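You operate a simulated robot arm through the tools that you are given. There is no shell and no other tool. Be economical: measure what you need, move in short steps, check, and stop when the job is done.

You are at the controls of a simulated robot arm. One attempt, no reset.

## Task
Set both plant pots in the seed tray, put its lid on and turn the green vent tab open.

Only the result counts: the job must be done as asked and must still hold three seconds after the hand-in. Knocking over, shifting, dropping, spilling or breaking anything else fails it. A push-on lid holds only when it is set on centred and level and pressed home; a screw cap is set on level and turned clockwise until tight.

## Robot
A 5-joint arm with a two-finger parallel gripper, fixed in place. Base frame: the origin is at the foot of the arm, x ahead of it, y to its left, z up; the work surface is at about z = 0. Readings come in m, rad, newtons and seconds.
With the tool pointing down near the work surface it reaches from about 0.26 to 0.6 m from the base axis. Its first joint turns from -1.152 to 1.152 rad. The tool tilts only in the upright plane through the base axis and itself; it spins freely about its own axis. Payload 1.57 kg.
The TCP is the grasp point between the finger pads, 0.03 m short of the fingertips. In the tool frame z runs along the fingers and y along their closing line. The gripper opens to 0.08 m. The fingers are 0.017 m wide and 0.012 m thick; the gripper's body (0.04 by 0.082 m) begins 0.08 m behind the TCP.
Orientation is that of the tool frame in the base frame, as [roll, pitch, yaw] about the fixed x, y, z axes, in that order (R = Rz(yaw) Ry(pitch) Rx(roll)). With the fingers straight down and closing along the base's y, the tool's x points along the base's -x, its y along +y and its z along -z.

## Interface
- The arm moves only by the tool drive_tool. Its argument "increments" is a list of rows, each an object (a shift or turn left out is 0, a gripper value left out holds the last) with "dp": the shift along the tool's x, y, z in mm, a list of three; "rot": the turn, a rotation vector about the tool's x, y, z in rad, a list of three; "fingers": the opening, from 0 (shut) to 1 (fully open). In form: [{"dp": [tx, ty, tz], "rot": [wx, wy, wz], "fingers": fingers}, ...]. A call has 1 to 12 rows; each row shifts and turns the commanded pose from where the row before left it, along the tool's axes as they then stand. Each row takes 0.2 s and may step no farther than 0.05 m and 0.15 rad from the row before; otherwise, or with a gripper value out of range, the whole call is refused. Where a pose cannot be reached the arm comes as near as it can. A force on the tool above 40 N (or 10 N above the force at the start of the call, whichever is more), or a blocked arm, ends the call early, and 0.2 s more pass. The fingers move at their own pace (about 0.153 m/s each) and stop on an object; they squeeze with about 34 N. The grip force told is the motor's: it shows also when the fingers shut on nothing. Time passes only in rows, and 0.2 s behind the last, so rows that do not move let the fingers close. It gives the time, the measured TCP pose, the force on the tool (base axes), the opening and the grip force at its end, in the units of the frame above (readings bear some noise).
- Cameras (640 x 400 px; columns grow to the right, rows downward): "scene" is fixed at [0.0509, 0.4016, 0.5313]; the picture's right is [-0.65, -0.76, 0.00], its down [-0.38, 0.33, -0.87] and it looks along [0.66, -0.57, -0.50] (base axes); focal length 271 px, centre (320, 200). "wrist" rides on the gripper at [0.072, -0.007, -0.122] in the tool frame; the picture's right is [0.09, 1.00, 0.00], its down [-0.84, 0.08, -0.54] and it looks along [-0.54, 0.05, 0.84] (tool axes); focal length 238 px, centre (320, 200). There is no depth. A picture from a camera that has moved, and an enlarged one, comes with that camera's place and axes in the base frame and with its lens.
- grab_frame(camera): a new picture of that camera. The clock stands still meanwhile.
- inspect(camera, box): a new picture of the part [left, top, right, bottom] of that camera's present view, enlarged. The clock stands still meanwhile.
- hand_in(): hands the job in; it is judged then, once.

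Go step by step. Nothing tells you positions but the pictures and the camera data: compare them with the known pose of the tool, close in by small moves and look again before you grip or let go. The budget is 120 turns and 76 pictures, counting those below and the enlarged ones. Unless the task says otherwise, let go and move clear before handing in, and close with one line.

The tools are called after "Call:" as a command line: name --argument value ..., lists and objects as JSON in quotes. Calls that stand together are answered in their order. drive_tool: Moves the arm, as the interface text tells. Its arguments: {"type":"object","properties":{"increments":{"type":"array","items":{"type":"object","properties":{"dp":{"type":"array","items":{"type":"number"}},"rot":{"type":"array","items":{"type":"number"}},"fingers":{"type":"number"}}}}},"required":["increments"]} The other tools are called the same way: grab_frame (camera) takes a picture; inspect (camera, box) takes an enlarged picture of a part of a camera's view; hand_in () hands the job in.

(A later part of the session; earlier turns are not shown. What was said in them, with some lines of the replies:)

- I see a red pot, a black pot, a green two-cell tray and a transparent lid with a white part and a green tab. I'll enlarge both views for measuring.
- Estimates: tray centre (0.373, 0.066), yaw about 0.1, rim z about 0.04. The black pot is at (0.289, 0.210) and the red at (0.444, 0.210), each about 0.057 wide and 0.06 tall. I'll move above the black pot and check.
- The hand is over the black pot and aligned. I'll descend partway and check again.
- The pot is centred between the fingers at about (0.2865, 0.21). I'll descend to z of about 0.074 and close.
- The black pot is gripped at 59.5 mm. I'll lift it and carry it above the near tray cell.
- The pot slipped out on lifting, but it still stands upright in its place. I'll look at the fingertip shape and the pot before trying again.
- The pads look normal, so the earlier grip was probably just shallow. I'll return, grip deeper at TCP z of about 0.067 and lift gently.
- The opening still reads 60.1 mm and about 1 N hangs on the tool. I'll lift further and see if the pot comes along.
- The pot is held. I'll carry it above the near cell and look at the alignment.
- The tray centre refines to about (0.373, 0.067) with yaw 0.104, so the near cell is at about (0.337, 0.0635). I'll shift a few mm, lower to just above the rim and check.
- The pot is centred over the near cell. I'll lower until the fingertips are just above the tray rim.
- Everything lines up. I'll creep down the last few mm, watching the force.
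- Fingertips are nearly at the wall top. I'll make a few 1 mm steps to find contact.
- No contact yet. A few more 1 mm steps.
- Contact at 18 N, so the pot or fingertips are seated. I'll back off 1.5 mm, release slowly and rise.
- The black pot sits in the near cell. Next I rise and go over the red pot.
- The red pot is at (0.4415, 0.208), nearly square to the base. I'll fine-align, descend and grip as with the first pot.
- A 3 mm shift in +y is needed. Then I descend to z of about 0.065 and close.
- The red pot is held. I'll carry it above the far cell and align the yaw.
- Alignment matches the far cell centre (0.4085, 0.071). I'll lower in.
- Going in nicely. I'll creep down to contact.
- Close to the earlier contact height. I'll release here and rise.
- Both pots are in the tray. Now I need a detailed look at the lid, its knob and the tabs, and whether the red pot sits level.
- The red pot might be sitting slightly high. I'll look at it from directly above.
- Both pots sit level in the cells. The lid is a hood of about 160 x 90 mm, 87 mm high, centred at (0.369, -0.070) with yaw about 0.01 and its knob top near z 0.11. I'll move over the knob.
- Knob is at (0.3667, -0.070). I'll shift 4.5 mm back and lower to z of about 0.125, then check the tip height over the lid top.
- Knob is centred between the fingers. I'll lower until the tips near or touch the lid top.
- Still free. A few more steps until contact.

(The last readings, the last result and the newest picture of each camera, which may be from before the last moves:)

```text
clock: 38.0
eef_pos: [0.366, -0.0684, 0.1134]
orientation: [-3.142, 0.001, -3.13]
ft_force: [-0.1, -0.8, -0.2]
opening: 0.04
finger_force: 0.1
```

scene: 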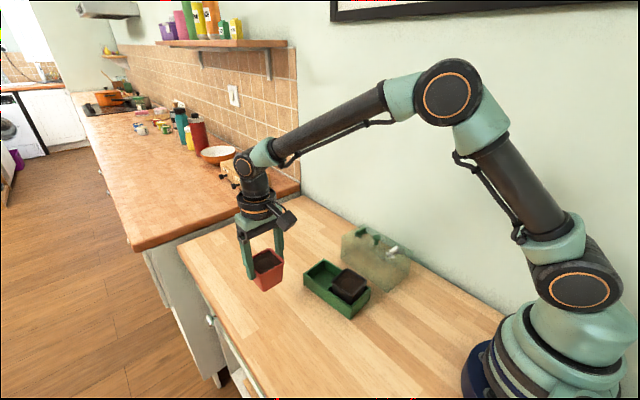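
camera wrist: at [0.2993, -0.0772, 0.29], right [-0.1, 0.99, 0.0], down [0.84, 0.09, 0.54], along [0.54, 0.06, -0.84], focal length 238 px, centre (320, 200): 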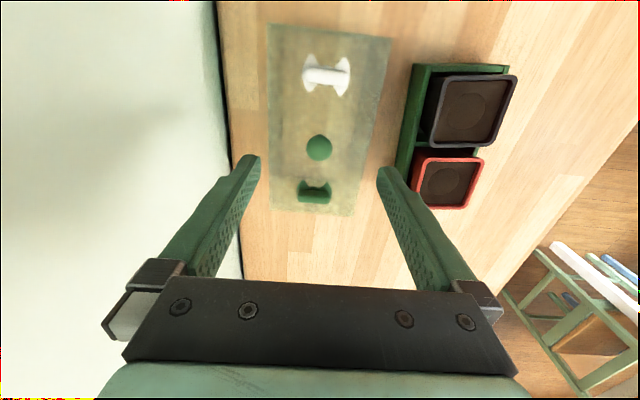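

Call:
drive_tool --increments '[{"dp": [0, 0, 1]}, {"dp": [0, 0, 1]}, {}]'

Call:
drive_tool --increments '[{"dp": [0, 0, 1]}, {"dp": [0, 0, 1]}, {}]'

Call:
inspect --camera "scene" --box '[350, 200, 410, 260]'

```text
clock: 38.8
eef_pos: [0.3662, -0.0682, 0.1117]
orientation: [-3.141, 0.0, -3.128]
ft_force: [0.4, 1.2, -0.4]
opening: 0.04
finger_force: 0.3
```

```text
clock: 39.6
eef_pos: [0.3652, -0.0695, 0.1133]
orientation: [3.141, 0.001, -3.129]
ft_force: [-14.5, -2.8, 37.6]
opening: 0.0402
finger_force: 0.0
```

```text
6.67 times, centred on (380, 230) of scene
camera zoom: at [0.0508, 0.4017, 0.5313], right [-0.65, -0.76, 0.0], down [-0.38, 0.33, -0.87], along [0.66, -0.57, -0.5], focal length 1807 px, centre (-80, 0)
```

zoom: 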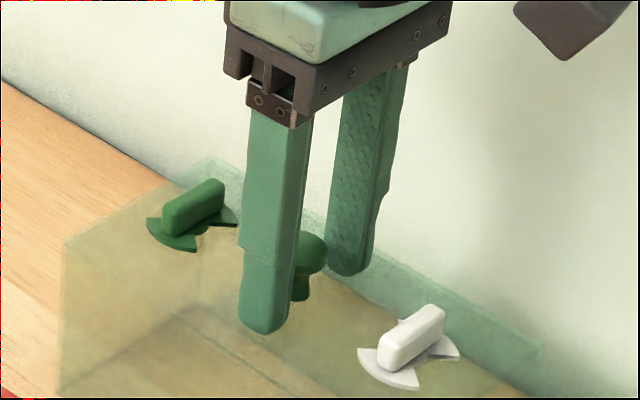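

Contact: lid top is at about z 0.082. I'll back off 2.5 mm and close on the knob.

Call:
drive_tool --increments '[{"dp": [0, 0, -2.5]}, {"fingers": 0}, {}, {}, {}]'

Call:
inspect --camera "scene" --box '[350, 200, 410, 260]'

```text
clock: 40.8
eef_pos: [0.3657, -0.0687, 0.1135]
orientation: [3.141, 0.0, -3.131]
ft_force: [0.2, -0.7, 0.9]
opening: 0.0209
finger_force: 33.8
```

```text
6.67 times, centred on (380, 230) of scene
camera zoom: at [0.0509, 0.4016, 0.5313], right [-0.65, -0.76, 0.0], down [-0.38, 0.33, -0.87], along [0.66, -0.57, -0.5], focal length 1807 px, centre (-80, 0)
```

zoom: 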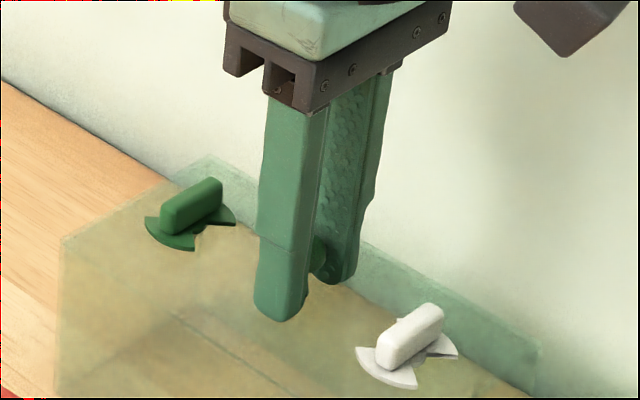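

Knob gripped at 21 mm. I'll lift gently.

Call:
drive_tool --increments '[{"dp": [0, 0, -4]}, {"dp": [0, 0, -6]}, {"dp": [0, 0, -10]}, {"dp": [0, 0, -20]}, {"dp": [0, 0, -20]}, {"dp": [0, 0, -20]}, {"dp": [0, 0, -20]}, {}]'

Call:
grab_frame --camera "scene"

Call:
grab_frame --camera "wrist"

```text
clock: 42.6
eef_pos: [0.3666, -0.068, 0.2139]
orientation: [3.141, 0.002, -3.129]
ft_force: [0.8, -0.4, -1.2]
opening: 0.0209
finger_force: 33.4
```

```text
28 pictures are left
```

scene: 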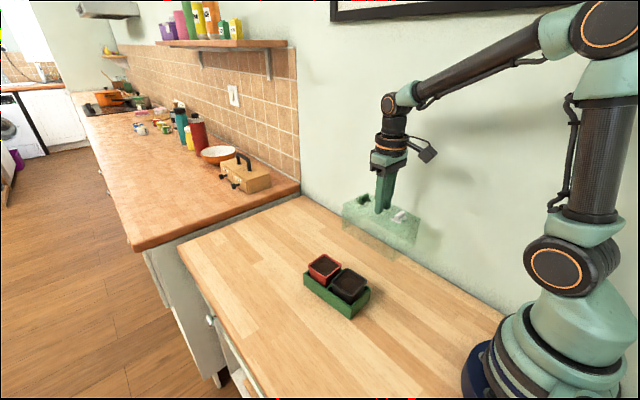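

```text
27 pictures are left
camera wrist: at [0.2938, -0.0777, 0.3355], right [-0.1, 0.99, 0.0], down [0.84, 0.09, 0.54], along [0.54, 0.06, -0.84], focal length 238 px, centre (320, 200)
```

wrist: 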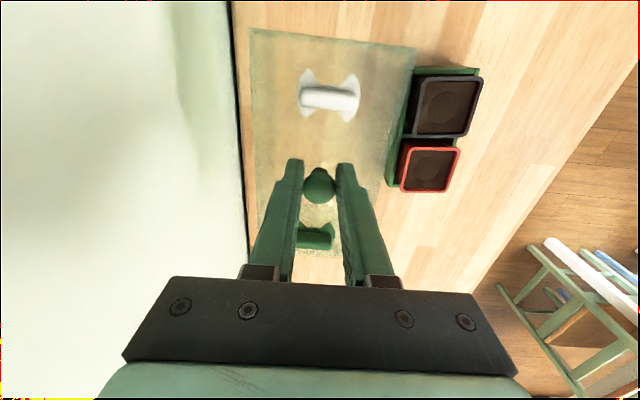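

The lid lifted level. I'll carry it over the tray, rotate it to the tray's yaw (about +0.1) and check the fit.

Call:
drive_tool --increments '[{"dp": [-1.1, 34.3, 0]}, {"dp": [-1.1, 34.3, 0]}, {"dp": [-1.1, 34.3, 0]}, {"dp": [-1.1, 34.3, 0]}, {"rot": [0, 0, -0.05]}, {"rot": [0, 0, -0.049]}, {}]'

Call:
inspect --camera "wrist" --box '[220, 0, 440, 260]'

Call:
inspect --camera "scene" --box '[270, 180, 410, 330]'

```text
clock: 44.2
eef_pos: [0.367, 0.0692, 0.2128]
orientation: [3.141, -0.001, -3.03]
ft_force: [0.8, -0.5, -1.2]
opening: 0.0207
finger_force: 34.1
```

```text
1.54 times, centred on (330, 130) of wrist
camera zoom: at [0.297, 0.0537, 0.3348], right [-0.2, 0.98, 0.0], down [0.82, 0.17, 0.54], along [0.53, 0.11, -0.84], focal length 367 px, centre (305, 308)
```

zoom: 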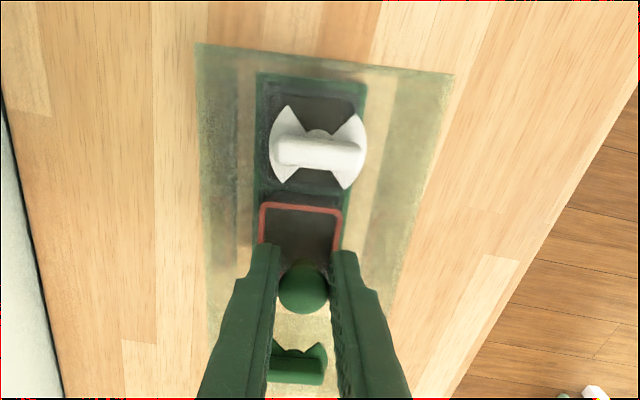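

```text
2.67 times, centred on (340, 255) of scene
camera zoom: at [0.0509, 0.4016, 0.5313], right [-0.65, -0.76, 0.0], down [-0.38, 0.33, -0.87], along [0.66, -0.57, -0.5], focal length 723 px, centre (267, 53)
```

zoom: 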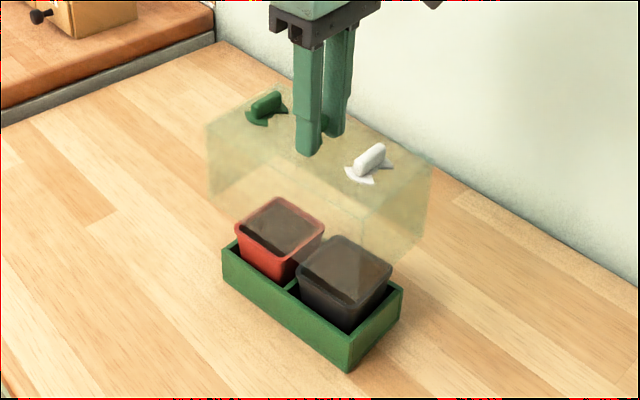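

The lid lines up within about 2 mm. I'll correct y by -1.8 mm and lower until the lid's bottom is just above the pots.

Call:
drive_tool --increments '[{"dp": [0.4, -1.8, 10]}, {"dp": [0, 0, 10]}, {"dp": [0, 0, 6]}, {}]'

Call:
inspect --camera "wrist" --box '[220, 0, 440, 260]'

Call:
inspect --camera "scene" --box '[280, 200, 400, 330]'

```text
clock: 45.2
eef_pos: [0.3695, 0.0666, 0.1874]
orientation: [-3.142, -0.001, -3.029]
ft_force: [0.4, -0.9, -1.0]
opening: 0.021
finger_force: 33.6
```

```text
1.54 times, centred on (330, 130) of wrist
camera zoom: at [0.2981, 0.0519, 0.3093], right [-0.2, 0.98, 0.0], down [0.82, 0.17, 0.54], along [0.53, 0.11, -0.84], focal length 367 px, centre (305, 308)
```

zoom: 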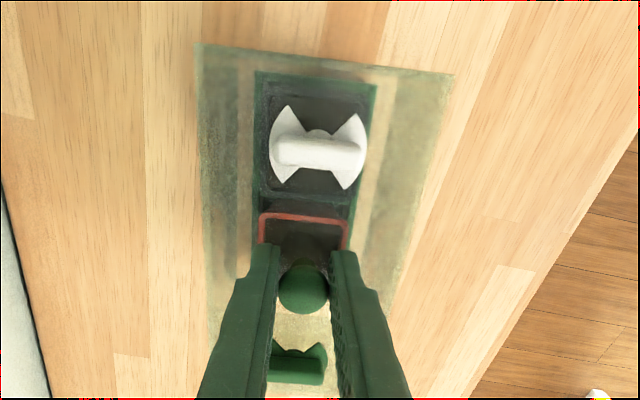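

```text
3.08 times, centred on (340, 265) of scene
camera zoom: at [0.0509, 0.4016, 0.5313], right [-0.65, -0.76, 0.0], down [-0.38, 0.33, -0.87], along [0.66, -0.57, -0.5], focal length 834 px, centre (258, 0)
```

zoom: 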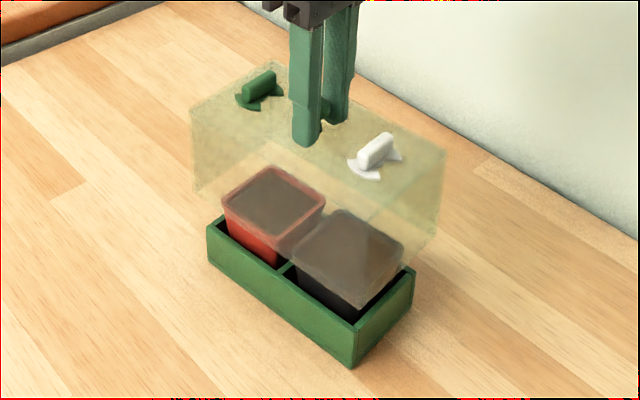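

Lid centre and tray centre agree within 1 mm. I'll lower to just above the tray rim.

Call:
drive_tool --increments '[{"dp": [0, 0, 8]}, {"dp": [0, 0, 8]}, {"dp": [0, 0, 8]}, {"dp": [0, 0, 3]}, {}]'

Call:
inspect --camera "scene" --box '[280, 200, 400, 330]'

Call:
inspect --camera "wrist" --box '[220, 0, 440, 260]'

```text
clock: 46.4
eef_pos: [0.3685, 0.0669, 0.1606]
orientation: [3.141, 0.0, -3.03]
ft_force: [0.3, 0.0, -0.3]
opening: 0.0206
finger_force: 33.5
```

```text
3.08 times, centred on (340, 265) of scene
camera zoom: at [0.0509, 0.4016, 0.5313], right [-0.65, -0.76, 0.0], down [-0.38, 0.33, -0.87], along [0.66, -0.57, -0.5], focal length 834 px, centre (258, 0)
```

zoom: 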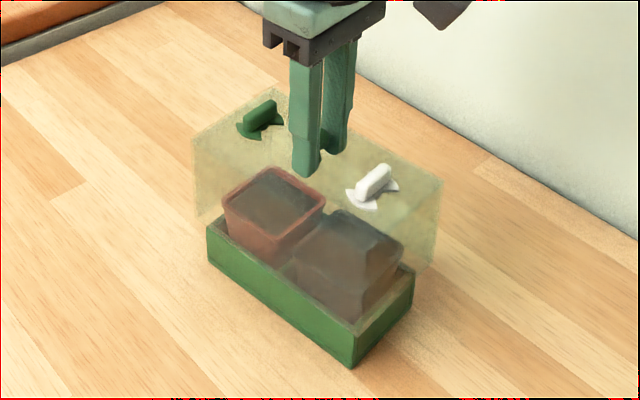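

```text
1.54 times, centred on (330, 130) of wrist
camera zoom: at [0.2977, 0.0515, 0.2822], right [-0.2, 0.98, 0.0], down [0.82, 0.17, 0.54], along [0.53, 0.11, -0.84], focal length 367 px, centre (305, 308)
```

zoom: 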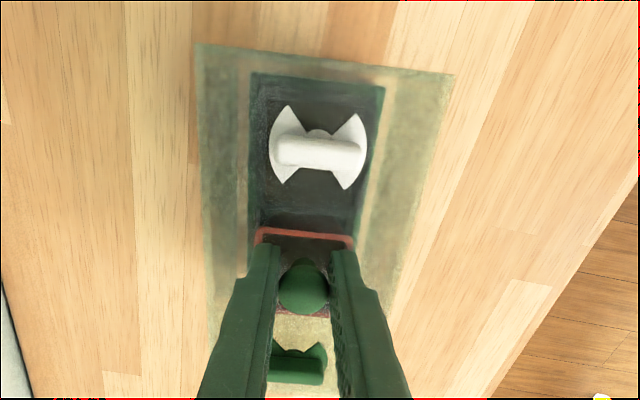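

Looks nested properly. I'll go down in 2 mm steps, watching for contact.

Call:
drive_tool --increments '[{"dp": [0, 0, 2]}, {"dp": [0, 0, 2]}, {"dp": [0, 0, 2]}, {"dp": [0, 0, 2]}, {}]'

Call:
drive_tool --increments '[{"dp": [0, 0, 2]}, {"dp": [0, 0, 2]}, {"dp": [0, 0, 2]}, {}]'

```text
clock: 47.6
eef_pos: [0.3673, 0.0664, 0.1522]
orientation: [3.141, 0.001, -3.029]
ft_force: [0.6, -0.4, -2.1]
opening: 0.0208
finger_force: 34.1
```

```text
clock: 48.6
eef_pos: [0.3684, 0.0677, 0.1467]
orientation: [3.14, 0.001, -3.029]
ft_force: [0.3, -0.2, -1.6]
opening: 0.021
finger_force: 34.4
```

The hood passes over the tray rim freely. Continuing down.

Call:
drive_tool --increments '[{"dp": [0, 0, 2]}, {"dp": [0, 0, 2]}, {"dp": [0, 0, 2]}, {"dp": [0, 0, 2]}, {"dp": [0, 0, 2]}, {}]'

Call:
drive_tool --increments '[{"dp": [0, 0, 2]}, {"dp": [0, 0, 2]}, {"dp": [0, 0, 2]}, {"dp": [0, 0, 2]}, {"dp": [0, 0, 2]}, {}]'

Call:
inspect --camera "scene" --box '[280, 220, 400, 330]'

```text
clock: 50.0
eef_pos: [0.3687, 0.0672, 0.138]
orientation: [3.141, 0.001, -3.029]
ft_force: [0.3, -0.4, -0.8]
opening: 0.021
finger_force: 33.7
```

```text
clock: 51.4
eef_pos: [0.367, 0.0667, 0.1257]
orientation: [-3.141, 0.002, -3.029]
ft_force: [0.2, 0.0, -1.2]
opening: 0.0209
finger_force: 34.3
```

```text
3.64 times, centred on (340, 275) of scene
camera zoom: at [0.0509, 0.4016, 0.5313], right [-0.65, -0.76, 0.0], down [-0.38, 0.33, -0.87], along [0.66, -0.57, -0.5], focal length 986 px, centre (247, -73)
```

zoom: 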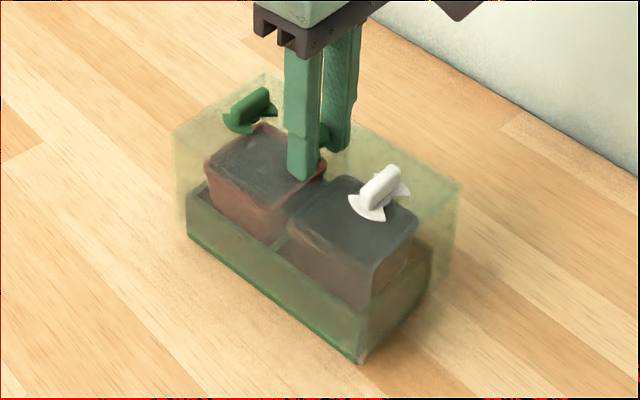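

Lid bottom is now about 13 mm above the table, enclosing the tray. I'll continue until contact and press home.

Call:
drive_tool --increments '[{"dp": [0, 0, 2]}, {"dp": [0, 0, 2]}, {"dp": [0, 0, 2]}, {"dp": [0, 0, 2]}, {}]'

Call:
drive_tool --increments '[{"dp": [0, 0, 1.5]}, {"dp": [0, 0, 1.5]}, {"dp": [0, 0, 1.5]}, {"dp": [0, 0, 1.5]}, {}]'

Call:
inspect --camera "scene" --box '[280, 220, 400, 330]'

```text
clock: 52.6
eef_pos: [0.3684, 0.0659, 0.1184]
orientation: [3.141, 0.0, -3.029]
ft_force: [0.3, -0.1, -1.7]
opening: 0.0211
finger_force: 33.9
```

```text
clock: 53.8
eef_pos: [0.3676, 0.0682, 0.1126]
orientation: [-3.14, -0.001, -3.029]
ft_force: [-0.2, 0.6, -1.9]
opening: 0.0204
finger_force: 33.9
```

```text
3.64 times, centred on (340, 275) of scene
camera zoom: at [0.0509, 0.4016, 0.5313], right [-0.65, -0.76, 0.0], down [-0.38, 0.33, -0.87], along [0.66, -0.57, -0.5], focal length 986 px, centre (247, -73)
```

zoom: 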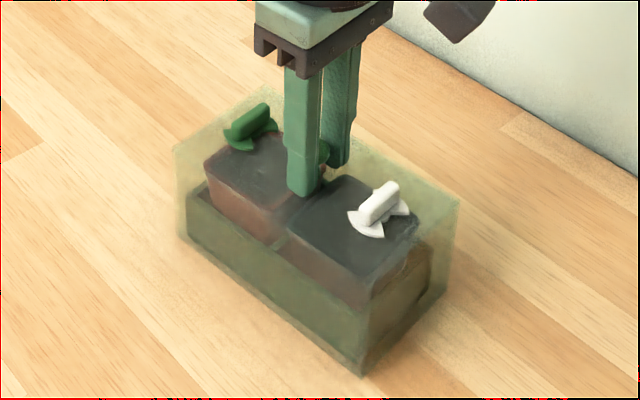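

Almost down. A few more mm to seat and press.

Call:
drive_tool --increments '[{"dp": [0, 0, 1]}, {"dp": [0, 0, 1]}, {"dp": [0, 0, 1]}, {"dp": [0, 0, 1]}, {}]'

Call:
inspect --camera "wrist" --box '[220, 0, 440, 260]'

```text
clock: 54.6
eef_pos: [0.3683, 0.0674, 0.112]
orientation: [3.141, 0.002, -3.031]
ft_force: [-3.0, -1.3, 3.9]
opening: 0.0208
finger_force: 33.7
stopped in row 3: the force on the tool passed its limit (the readings are from after the stop); the commanded pose is now the measured one
```

```text
1.54 times, centred on (330, 130) of wrist
camera zoom: at [0.2976, 0.0513, 0.2336], right [-0.2, 0.98, 0.0], down [0.82, 0.17, 0.54], along [0.53, 0.11, -0.84], focal length 367 px, centre (305, 308)
```

zoom: 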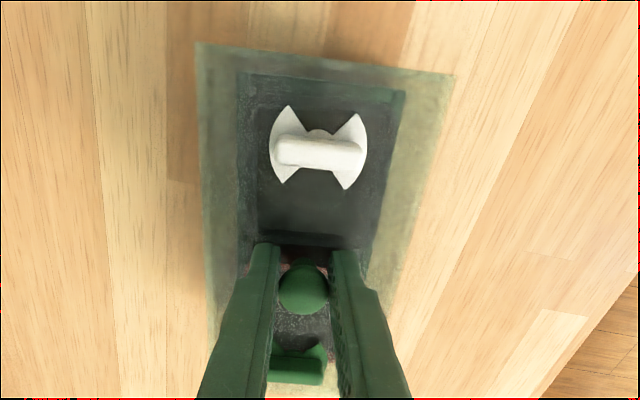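

The lid is down at its full depth and was pressed with over 40 N. I'll release the knob, rise and study the vent tabs.

Call:
drive_tool --increments '[{"fingers": 0.5}, {"fingers": 0.6}, {"dp": [0, 0, -20]}, {"dp": [0, 0, -25]}, {"dp": [10, 0, -20]}, {}]'

Call:
inspect --camera "wrist" --box '[240, 20, 400, 220]'

Call:
inspect --camera "scene" --box '[310, 230, 400, 300]'

```text
clock: 56.0
eef_pos: [0.3593, 0.0643, 0.1769]
orientation: [-3.14, 0.001, -3.031]
ft_force: [0.5, 0.1, -0.5]
opening: 0.0481
finger_force: 0.1
```

```text
2.00 times, centred on (320, 120) of wrist
camera zoom: at [0.2874, 0.0484, 0.2992], right [-0.2, 0.98, 0.0], down [0.82, 0.17, 0.54], along [0.53, 0.11, -0.84], focal length 477 px, centre (320, 360)
```

zoom: 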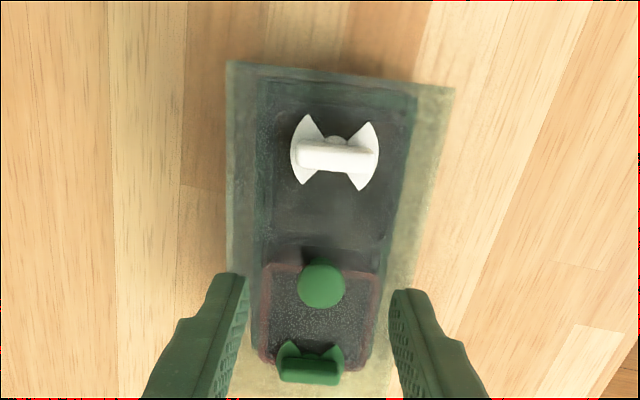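

```text
5.71 times, centred on (355, 265) of scene
camera zoom: at [0.0509, 0.4016, 0.5313], right [-0.65, -0.76, 0.0], down [-0.38, 0.33, -0.87], along [0.66, -0.57, -0.5], focal length 1549 px, centre (120, -171)
```

zoom: 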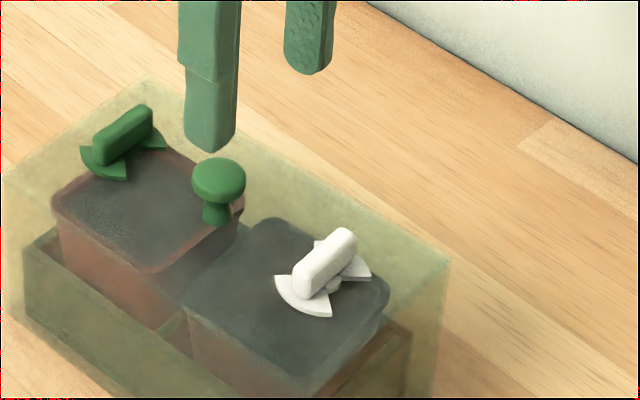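

Tab axis is at about (0.4265, 0.072), with its bar lying across the lid. I'll look closely for stops or slots before turning it.

Call:
inspect --camera "scene" --box '[320, 245, 340, 265]'

Call:
inspect --camera "scene" --box '[350, 262, 380, 292]'

Call:
inspect --camera "wrist" --box '[290, 180, 345, 220]'

```text
16.00 times, centred on (330, 255) of scene
camera zoom: at [0.0509, 0.4016, 0.5313], right [-0.65, -0.76, 0.0], down [-0.38, 0.33, -0.87], along [0.66, -0.57, -0.5], focal length 4337 px, centre (160, -680)
```

zoom: 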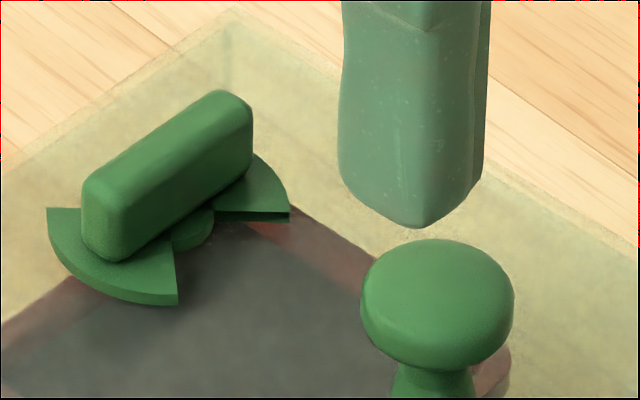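

```text
13.33 times, centred on (365, 277) of scene
camera zoom: at [0.0509, 0.4016, 0.5313], right [-0.65, -0.76, 0.0], down [-0.38, 0.33, -0.87], along [0.66, -0.57, -0.5], focal length 3614 px, centre (-280, -827)
```

zoom: 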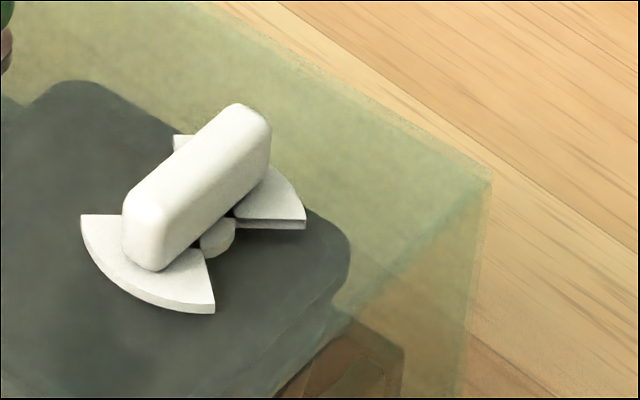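

```text
10.00 times, centred on (318, 200) of wrist
camera zoom: at [0.2874, 0.0484, 0.2992], right [-0.2, 0.98, 0.0], down [0.82, 0.17, 0.54], along [0.53, 0.11, -0.84], focal length 2384 px, centre (345, 200)
```

zoom: 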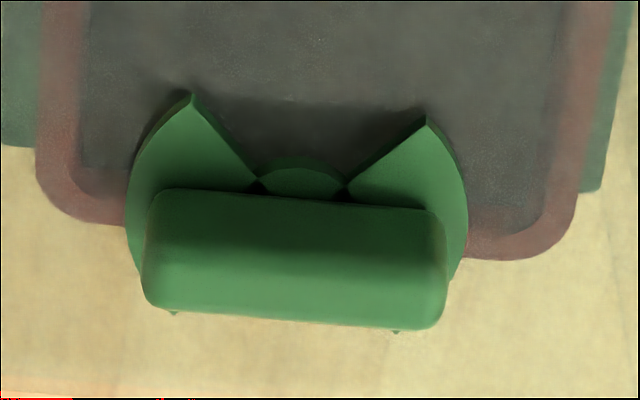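

No stops are visible, so it is a quarter-turn butterfly tab. I'll move above it and rotate the tool 90° so the fingers close across the bar.

Call:
drive_tool --increments '[{"dp": [-34.4, 0.5, 0], "fingers": 0.5}, {"dp": [-34.4, 0.5, 0]}, {"rot": [0, 0, 0.143]}, {"rot": [0, 0, 0.143]}, {"rot": [0, 0, 0.143]}, {"rot": [0, 0, 0.143]}, {"rot": [0, 0, 0.143]}, {"rot": [0, 0, 0.143]}, {"rot": [0, 0, 0.143]}, {"rot": [0, 0, 0.143]}, {"rot": [0, 0, 0.143]}, {"rot": [0, 0, 0.143]}]'

Call:
drive_tool --increments '[{"rot": [0, 0, 0.143]}, {"dp": [0, 0, 25]}, {}]'

Call:
inspect --camera "wrist" --box '[240, 100, 400, 220]'

```text
clock: 58.6
eef_pos: [0.4268, 0.0747, 0.1773]
orientation: [3.14, 0.0, 1.822]
ft_force: [0.1, -0.1, -0.1]
opening: 0.0399
finger_force: 0.1
```

```text
clock: 59.4
eef_pos: [0.4272, 0.0744, 0.1537]
orientation: [3.139, 0.0, 1.68]
ft_force: [-0.7, 0.8, -0.1]
opening: 0.04
finger_force: 0.0
```

```text
3.33 times, centred on (320, 160) of wrist
camera zoom: at [0.4122, 0.1441, 0.2744], right [0.98, 0.2, 0.0], down [0.17, -0.82, 0.54], along [0.11, -0.53, -0.84], focal length 794 px, centre (320, 333)
```

zoom: 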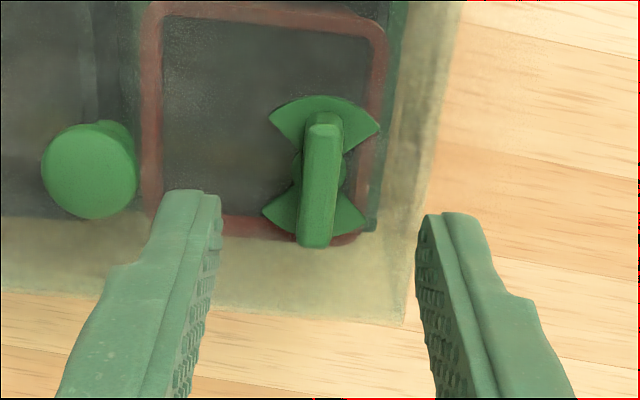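

The fingers straddle the bar well. I'll nudge 1.3 mm toward the axis and lower to just above the wings.

Call:
drive_tool --increments '[{"dp": [-1.3, 0, 15]}, {"dp": [0, 0, 14]}, {"dp": [0, 0, 2]}, {}]'

Call:
drive_tool --increments '[{"dp": [0, 0, 1]}, {"dp": [0, 0, 1]}, {}]'

Call:
drive_tool --increments '[{"dp": [0, 0, 1]}, {"dp": [0, 0, 1]}, {}]'

Call:
inspect --camera "scene" --box '[310, 235, 350, 275]'

```text
clock: 60.4
eef_pos: [0.4264, 0.0735, 0.1213]
orientation: [3.139, 0.001, 1.678]
ft_force: [0.1, 0.3, 0.2]
opening: 0.0398
finger_force: 0.1
```

```text
clock: 61.2
eef_pos: [0.4264, 0.0731, 0.1193]
orientation: [3.139, -0.002, 1.68]
ft_force: [0.0, 0.0, 0.4]
opening: 0.0398
finger_force: 0.1
```

```text
clock: 62.0
eef_pos: [0.4269, 0.0726, 0.1168]
orientation: [3.141, 0.0, 1.679]
ft_force: [0.2, 0.7, 0.2]
opening: 0.0399
finger_force: 0.1
```

```text
10.00 times, centred on (330, 255) of scene
camera zoom: at [0.0509, 0.4016, 0.5313], right [-0.65, -0.76, 0.0], down [-0.38, 0.33, -0.87], along [0.66, -0.57, -0.5], focal length 2711 px, centre (220, -350)
```

zoom: 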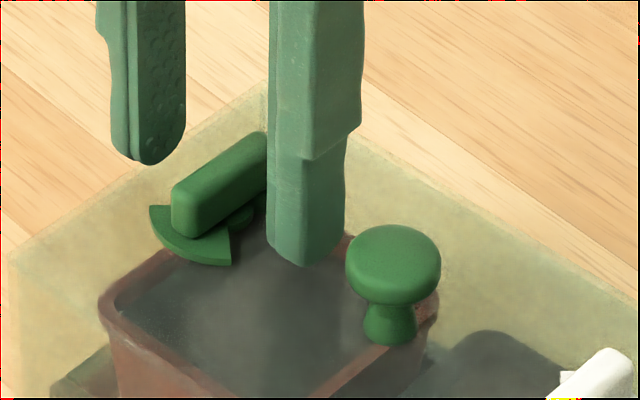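

Tips are just above the wing level and beside the bar. Closing on it.

Call:
drive_tool --increments '[{"fingers": 0.3}, {"fingers": 0}, {}, {}]'

Call:
inspect --camera "scene" --box '[310, 235, 350, 275]'

```text
clock: 63.0
eef_pos: [0.4268, 0.0716, 0.1182]
orientation: [3.139, -0.001, 1.679]
ft_force: [0.0, 0.8, 1.0]
opening: 0.0081
finger_force: 27.1
```

```text
10.00 times, centred on (330, 255) of scene
camera zoom: at [0.0509, 0.4016, 0.5313], right [-0.65, -0.76, 0.0], down [-0.38, 0.33, -0.87], along [0.66, -0.57, -0.5], focal length 2711 px, centre (220, -350)
```

zoom: 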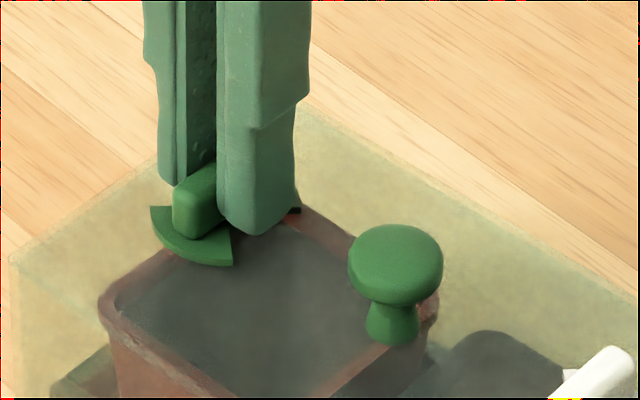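

The bar is gripped at 8 mm. I'll try a small anticlockwise turn and check that the tab, not the lid, turns.

Call:
drive_tool --increments '[{"rot": [0, 0, -0.1]}, {"rot": [0, 0, -0.1]}, {"rot": [0, 0, -0.1]}, {"rot": [0, 0, -0.1]}, {}]'

Call:
inspect --camera "scene" --box '[300, 235, 380, 305]'

```text
clock: 64.2
eef_pos: [0.4278, 0.0723, 0.1172]
orientation: [3.14, 0.001, 2.081]
ft_force: [-0.1, 0.2, 4.7]
opening: 0.0079
finger_force: 26.8
```

```text
5.71 times, centred on (340, 270) of scene
camera zoom: at [0.0509, 0.4016, 0.5313], right [-0.65, -0.76, 0.0], down [-0.38, 0.33, -0.87], along [0.66, -0.57, -0.5], focal length 1549 px, centre (206, -200)
```

zoom: 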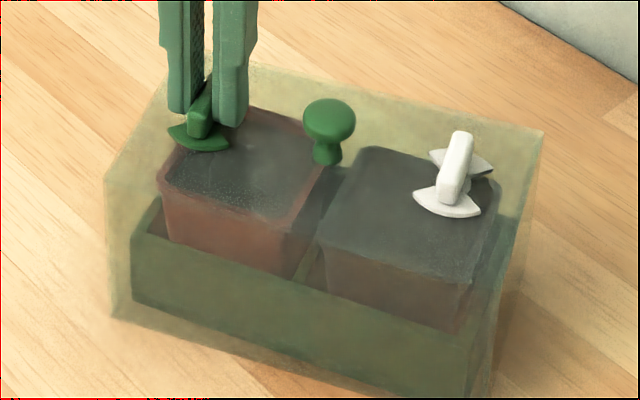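

The whole lid and tray turned instead, so anticlockwise is against the stop. I'll turn clockwise and see whether the tab turns relative to the lid.

Call:
drive_tool --increments '[{"rot": [0, 0, 0.1]}, {"rot": [0, 0, 0.1]}, {"rot": [0, 0, 0.1]}, {"rot": [0, 0, 0.1]}, {}]'

Call:
inspect --camera "scene" --box '[300, 235, 380, 305]'

```text
clock: 65.4
eef_pos: [0.4277, 0.0728, 0.1169]
orientation: [3.141, 0.0, 1.678]
ft_force: [-1.1, 1.4, 2.7]
opening: 0.0082
finger_force: 27.2
```

```text
5.71 times, centred on (340, 270) of scene
camera zoom: at [0.0509, 0.4016, 0.5313], right [-0.65, -0.76, 0.0], down [-0.38, 0.33, -0.87], along [0.66, -0.57, -0.5], focal length 1549 px, centre (206, -200)
```

zoom: 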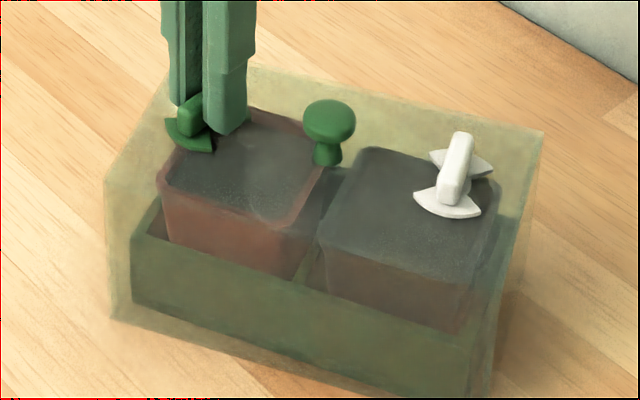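

Clockwise turns the tab while the lid stays put. I'll turn on toward 90° in total.

Call:
drive_tool --increments '[{"rot": [0, 0, 0.1]}, {"rot": [0, 0, 0.1]}, {"rot": [0, 0, 0.1]}, {"rot": [0, 0, 0.1]}, {"rot": [0, 0, 0.1]}, {"rot": [0, 0, 0.1]}, {"rot": [0, 0, 0.1]}, {"rot": [0, 0, 0.1]}, {"rot": [0, 0, 0.1]}, {"rot": [0, 0, 0.1]}, {"rot": [0, 0, 0.1]}, {}]'

Call:
inspect --camera "scene" --box '[300, 235, 380, 305]'

```text
clock: 68.0
eef_pos: [0.4266, 0.0736, 0.1168]
orientation: [3.14, 0.0, 0.578]
ft_force: [-1.1, -0.6, -0.5]
opening: 0.0083
finger_force: 27.0
```

```text
5.71 times, centred on (340, 270) of scene
camera zoom: at [0.0509, 0.4016, 0.5313], right [-0.65, -0.76, 0.0], down [-0.38, 0.33, -0.87], along [0.66, -0.57, -0.5], focal length 1549 px, centre (206, -200)
```

zoom: 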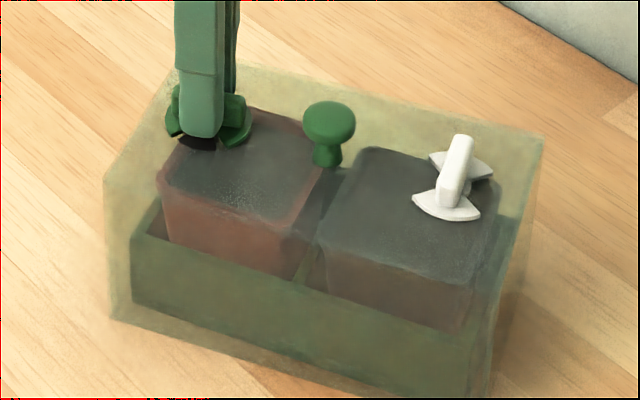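

A dark opening now shows under the tab after about 86°. I'll turn a little further to find the open stop, which would also swing the lid and tray back.

Call:
drive_tool --increments '[{"rot": [0, 0, 0.07]}, {"rot": [0, 0, 0.06]}, {"rot": [0, 0, 0.07]}, {}]'

Call:
inspect --camera "scene" --box '[300, 235, 380, 305]'

```text
clock: 69.0
eef_pos: [0.4269, 0.0731, 0.1182]
orientation: [-3.141, 0.0, 0.38]
ft_force: [-0.3, -0.5, -0.3]
opening: 0.008
finger_force: 27.3
```

```text
5.71 times, centred on (340, 270) of scene
camera zoom: at [0.0509, 0.4016, 0.5313], right [-0.65, -0.76, 0.0], down [-0.38, 0.33, -0.87], along [0.66, -0.57, -0.5], focal length 1549 px, centre (206, -200)
```

zoom: 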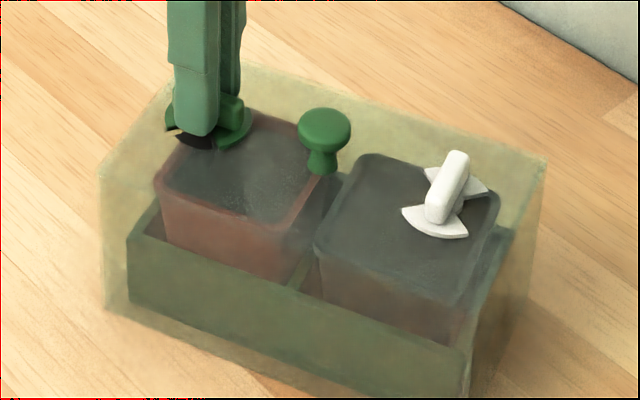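

The open stop is reached and the lid and tray are swinging back together. I'll turn another 0.27 rad to restore their original alignment.

Call:
drive_tool --increments '[{"rot": [0, 0, 0.07]}, {"rot": [0, 0, 0.07]}, {"rot": [0, 0, 0.07]}, {"rot": [0, 0, 0.06]}, {}]'

Call:
drive_tool --increments '[{"fingers": 0.25}, {"fingers": 0.35}, {"dp": [0, 0, -15]}, {"dp": [0, 0, -30]}, {"dp": [0, 0, -35]}, {}]'

Call:
inspect --camera "scene" --box '[300, 235, 400, 325]'

Call:
grab_frame --camera "wrist"

```text
clock: 70.2
eef_pos: [0.4328, -0.0061, 0.1167]
orientation: [-3.141, 0.0, 0.12]
ft_force: [-0.1, 2.6, 3.2]
opening: 0.0081
finger_force: 27.2
out of reach, approached as far as the arm can: row 2, 3, 4
```

```text
clock: 71.6
eef_pos: [0.4318, -0.0077, 0.1964]
orientation: [-3.14, -0.003, 0.114]
ft_force: [-0.4, -0.3, -0.3]
opening: 0.0279
finger_force: 0.0
```

```text
4.44 times, centred on (350, 280) of scene
camera zoom: at [0.0509, 0.4016, 0.5313], right [-0.65, -0.76, 0.0], down [-0.38, 0.33, -0.87], along [0.66, -0.57, -0.5], focal length 1205 px, centre (187, -156)
```

zoom: 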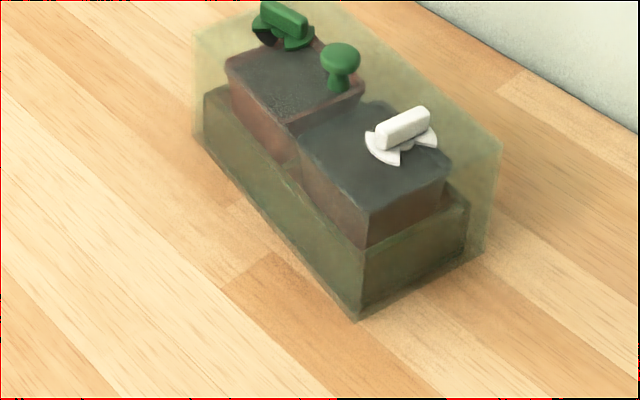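

```text
4 pictures are left
camera wrist: at [0.5031, 0.0063, 0.3185], right [0.2, -0.98, 0.0], down [-0.82, -0.17, 0.54], along [-0.53, -0.11, -0.84], focal length 238 px, centre (320, 200)
```

wrist: 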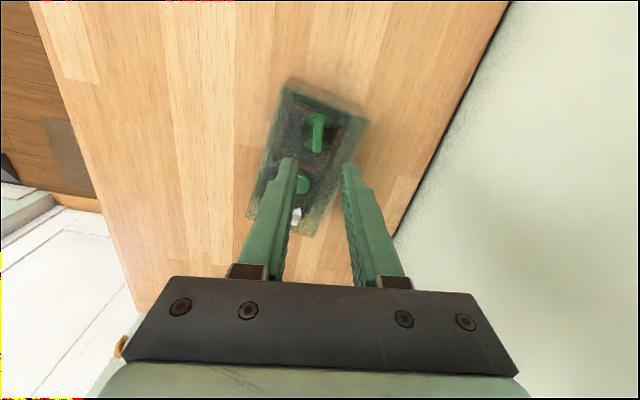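

The wrist spin hit its limit and the arm dragged the lid and tray sideways together. They stand upright with the lid on and the tab open. I'll move the hand aside and check whether the lid is still centred on the tray.

Call:
drive_tool --increments '[{"dp": [0, -40, -20]}, {"dp": [0, -40, 0]}, {}]'

Call:
inspect --camera "wrist" --box '[300, 60, 500, 260]'

```text
clock: 72.4
eef_pos: [0.4274, -0.007, 0.2148]
orientation: [3.141, -0.001, 0.115]
ft_force: [0.0, 0.6, -0.6]
opening: 0.0283
finger_force: 0.0
out of reach, approached as far as the arm can: row 1, 2
```

```text
2.00 times, centred on (400, 160) of wrist
camera zoom: at [0.4977, 0.0066, 0.3369], right [0.21, -0.98, 0.0], down [-0.82, -0.17, 0.54], along [-0.53, -0.11, -0.84], focal length 477 px, centre (160, 280)
```

zoom: 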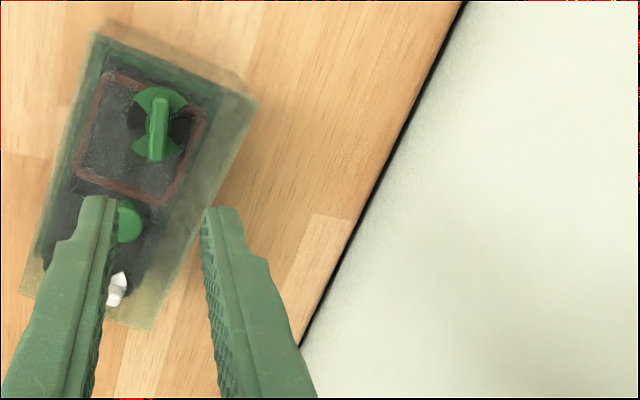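

The tab's bar is about 0.28 rad short of fully open because the lid turned during the drag, and the tray sits about 4 mm off-centre inside the lid. I'll unwind the wrist by 180°, finish the tab, then recentre the lid.

Call:
drive_tool --increments '[{"rot": [0, 0, -0.1428]}, {"rot": [0, 0, -0.1428]}, {"rot": [0, 0, -0.1428]}, {"rot": [0, 0, -0.1428]}, {"rot": [0, 0, -0.1428]}, {"rot": [0, 0, -0.1428]}, {"rot": [0, 0, -0.1428]}, {"rot": [0, 0, -0.1428]}, {"rot": [0, 0, -0.1428]}, {"rot": [0, 0, -0.1428]}, {"rot": [0, 0, -0.1428]}]'

Call:
drive_tool --increments '[{"rot": [0, 0, -0.1428]}, {"rot": [0, 0, -0.1428]}, {"rot": [0, 0, -0.1428]}, {"rot": [0, 0, -0.1428]}, {"rot": [0, 0, -0.1428]}, {"rot": [0, 0, -0.1428]}, {"rot": [0, 0, -0.1428]}, {"rot": [0, 0, -0.1428]}, {"rot": [0, 0, -0.1428]}, {"rot": [0, 0, -0.1428]}, {"rot": [0, 0, -0.1428]}, {"fingers": 0.5}]'

```text
clock: 74.8
eef_pos: [0.4284, -0.0049, 0.2172]
orientation: [3.14, 0.0, 1.683]
ft_force: [-0.3, -0.9, -0.3]
opening: 0.0279
finger_force: 0.0
```

```text
clock: 77.4
eef_pos: [0.4284, -0.0046, 0.2154]
orientation: [-3.141, 0.003, -3.032]
ft_force: [-0.6, 0.2, 0.4]
opening: 0.0402
finger_force: 0.1
```

Call:
drive_tool --increments '[{"dp": [-3.6, -2.4, 20]}, {"dp": [0, 0, 20]}, {"dp": [0, 0, 18]}, {}]'

Call:
inspect --camera "wrist" --box '[200, 0, 440, 220]'

```text
clock: 78.4
eef_pos: [0.4325, -0.0067, 0.1594]
orientation: [3.141, 0.001, -3.033]
ft_force: [0.1, 0.1, -0.3]
opening: 0.04
finger_force: 0.1
```

```text
1.82 times, centred on (320, 110) of wrist
camera zoom: at [0.362, -0.0228, 0.2814], right [-0.2, 0.98, 0.0], down [0.82, 0.17, 0.54], along [0.53, 0.11, -0.84], focal length 433 px, centre (320, 364)
```

zoom: 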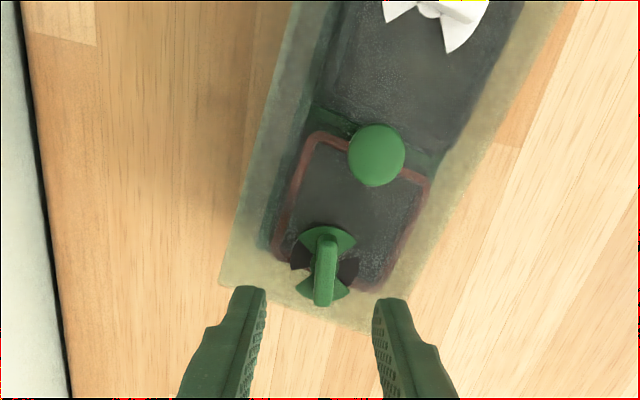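

The tab sits at about (0.431, -0.0065). I'll lower onto the bar, grip it, and turn the remaining 0.27 rad clockwise.

Call:
drive_tool --increments '[{"dp": [1.8, 1.5, 20]}, {"dp": [0, 0, 18]}, {}]'

Call:
drive_tool --increments '[{"dp": [0, 0, 1.5]}, {"dp": [0, 0, 1.0]}, {}]'

```text
clock: 79.2
eef_pos: [0.4313, -0.0053, 0.1217]
orientation: [3.14, 0.001, -3.033]
ft_force: [0.4, -0.1, 1.3]
opening: 0.04
finger_force: 0.0
```

```text
clock: 80.0
eef_pos: [0.4319, -0.0063, 0.1182]
orientation: [3.141, 0.002, -3.032]
ft_force: [-0.3, 0.2, -0.1]
opening: 0.0399
finger_force: 0.1
```

Call:
drive_tool --increments '[{"dp": [0, 0, 0.5], "fingers": 0.2}, {"fingers": 0}, {}, {"rot": [0, 0, 0.07]}, {"rot": [0, 0, 0.07]}, {"rot": [0, 0, 0.07]}, {"rot": [0, 0, 0.06]}, {}]'

```text
clock: 81.8
eef_pos: [0.4307, -0.006, 0.1182]
orientation: [3.141, 0.0, 2.98]
ft_force: [-3.2, -0.7, 7.9]
opening: 0.0084
finger_force: 27.6
```

Call:
drive_tool --increments '[{"fingers": 0.25}, {"fingers": 0.35}, {"dp": [0, 0, -15]}, {"dp": [0, 0, -30]}, {"dp": [0, 0, -20]}, {"dp": [27, 0, 0], "fingers": 0.6}, {"dp": [26, -0.4, 0]}, {}]'

Call:
inspect --camera "wrist" --box '[200, 10, 440, 240]'

```text
clock: 83.6
eef_pos: [0.3761, 0.0023, 0.1826]
orientation: [3.141, 0.001, 2.981]
ft_force: [0.6, -1.5, 0.6]
opening: 0.048
finger_force: 0.1
```

```text
1.74 times, centred on (320, 125) of wrist
camera zoom: at [0.3041, 0.0067, 0.3039], right [0.07, 1.0, 0.0], down [0.84, -0.06, 0.54], along [0.54, -0.04, -0.84], focal length 414 px, centre (320, 330)
```

zoom: 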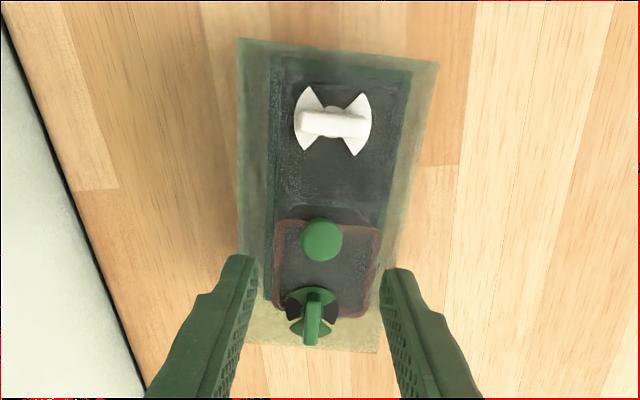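

The tab now lies along the lid axis and is fully open. The lid is about 3 mm off the tray centre lengthwise, so I'll grip the knob, lift slightly, shift it back and press it home.

Call:
drive_tool --increments '[{"dp": [-3, 0, 20]}, {"dp": [0, 0, 20]}, {"dp": [0, 0, 18]}, {"dp": [0, 0, 6]}, {}]'

Call:
drive_tool --increments '[{"dp": [0, 0, 2]}, {"dp": [0, 0, 1.5]}, {}]'

```text
clock: 84.8
eef_pos: [0.3804, 0.0027, 0.1179]
orientation: [-3.141, 0.002, 2.981]
ft_force: [0.6, 0.3, -1.1]
opening: 0.048
finger_force: 0.0
```

```text
clock: 85.6
eef_pos: [0.3811, 0.0023, 0.1158]
orientation: [-3.14, 0.002, 2.981]
ft_force: [-0.6, -0.3, -0.5]
opening: 0.0478
finger_force: 0.0
```

Call:
drive_tool --increments '[{"dp": [0, 0, 1], "fingers": 0.3}, {"fingers": 0}, {}, {}, {"dp": [0, 0, -2]}, {"dp": [0, 0, -2]}, {"dp": [1.5, 0.7, 0]}, {"dp": [1.5, 0.8, 0]}, {}]'

Call:
drive_tool --increments '[{"dp": [0, 0, 2]}, {"dp": [0, 0, 1]}, {"dp": [0, 0, 1]}, {"dp": [0, 0, 1]}, {"dp": [0, 0, 1]}, {}]'

```text
clock: 87.6
eef_pos: [0.3789, 0.0046, 0.1191]
orientation: [3.14, 0.003, 2.982]
ft_force: [-0.1, 0.3, -1.2]
opening: 0.0209
finger_force: 34.0
```

```text
clock: 89.0
eef_pos: [0.3807, 0.0023, 0.1121]
orientation: [-3.141, 0.004, 2.982]
ft_force: [-6.0, 10.2, 28.2]
opening: 0.021
finger_force: 34.3
```

It is seating. One more press, then release and rise clear.

Call:
drive_tool --increments '[{"dp": [0, 0, 1]}, {}]'

Call:
drive_tool --increments '[{"dp": [0, 0, -1]}, {"fingers": 0.5}, {"fingers": 0.6}, {"dp": [0, 0, -20]}, {"dp": [0, 0, -30]}, {"dp": [0, 0, -21]}, {}]'

Call:
inspect --camera "wrist" --box '[200, 10, 440, 240]'

```text
clock: 89.5
eef_pos: [0.3799, 0.0028, 0.1117]
orientation: [-3.14, 0.005, 2.981]
ft_force: [-1.7, 0.4, 2.6]
opening: 0.0207
finger_force: 33.6
stopped in row 2: the force on the tool passed its limit (the readings are from after the stop); the commanded pose is now the measured one
```

```text
clock: 91.1
eef_pos: [0.3799, 0.0025, 0.1831]
orientation: [3.141, 0.006, 2.982]
ft_force: [0.1, 0.7, -0.2]
opening: 0.0481
finger_force: 0.0
```

```text
1.74 times, centred on (320, 125) of wrist
camera zoom: at [0.3081, 0.0073, 0.305], right [0.07, 1.0, 0.0], down [0.84, -0.06, 0.55], along [0.54, -0.04, -0.84], focal length 414 px, centre (320, 330)
```

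zoom: 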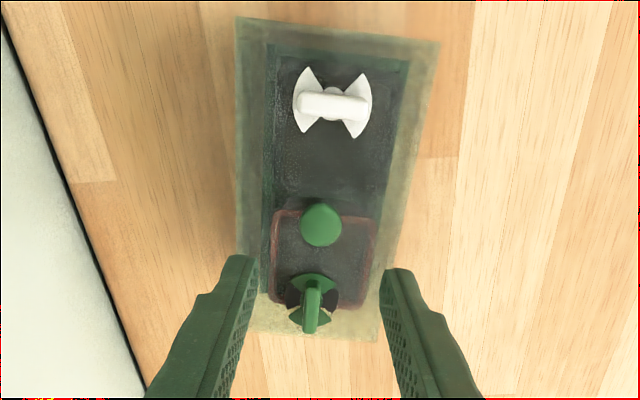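

The lid is now centred on the tray, aligned and pressed home, and the green tab lies along the lid with its vent openings showing. The hand is clear, so I'll hand in.

Call:
drive_tool --increments '[{"dp": [0, 0, -40]}, {"dp": [0, 0, -30]}, {}]'

Call:
hand_in

```text
clock: 91.9
eef_pos: [0.3781, 0.0017, 0.2523]
orientation: [3.142, 0.004, 2.98]
ft_force: [0.0, -0.4, 0.2]
opening: 0.0481
finger_force: 0.0
```

```text
The job is handed in.
```

Handed in: both pots are in the tray, the lid is on, centred and pressed home, and the green vent tab is open, but turning the tab dragged the tray and lid together about 8 cm toward the wall, and I left them there.
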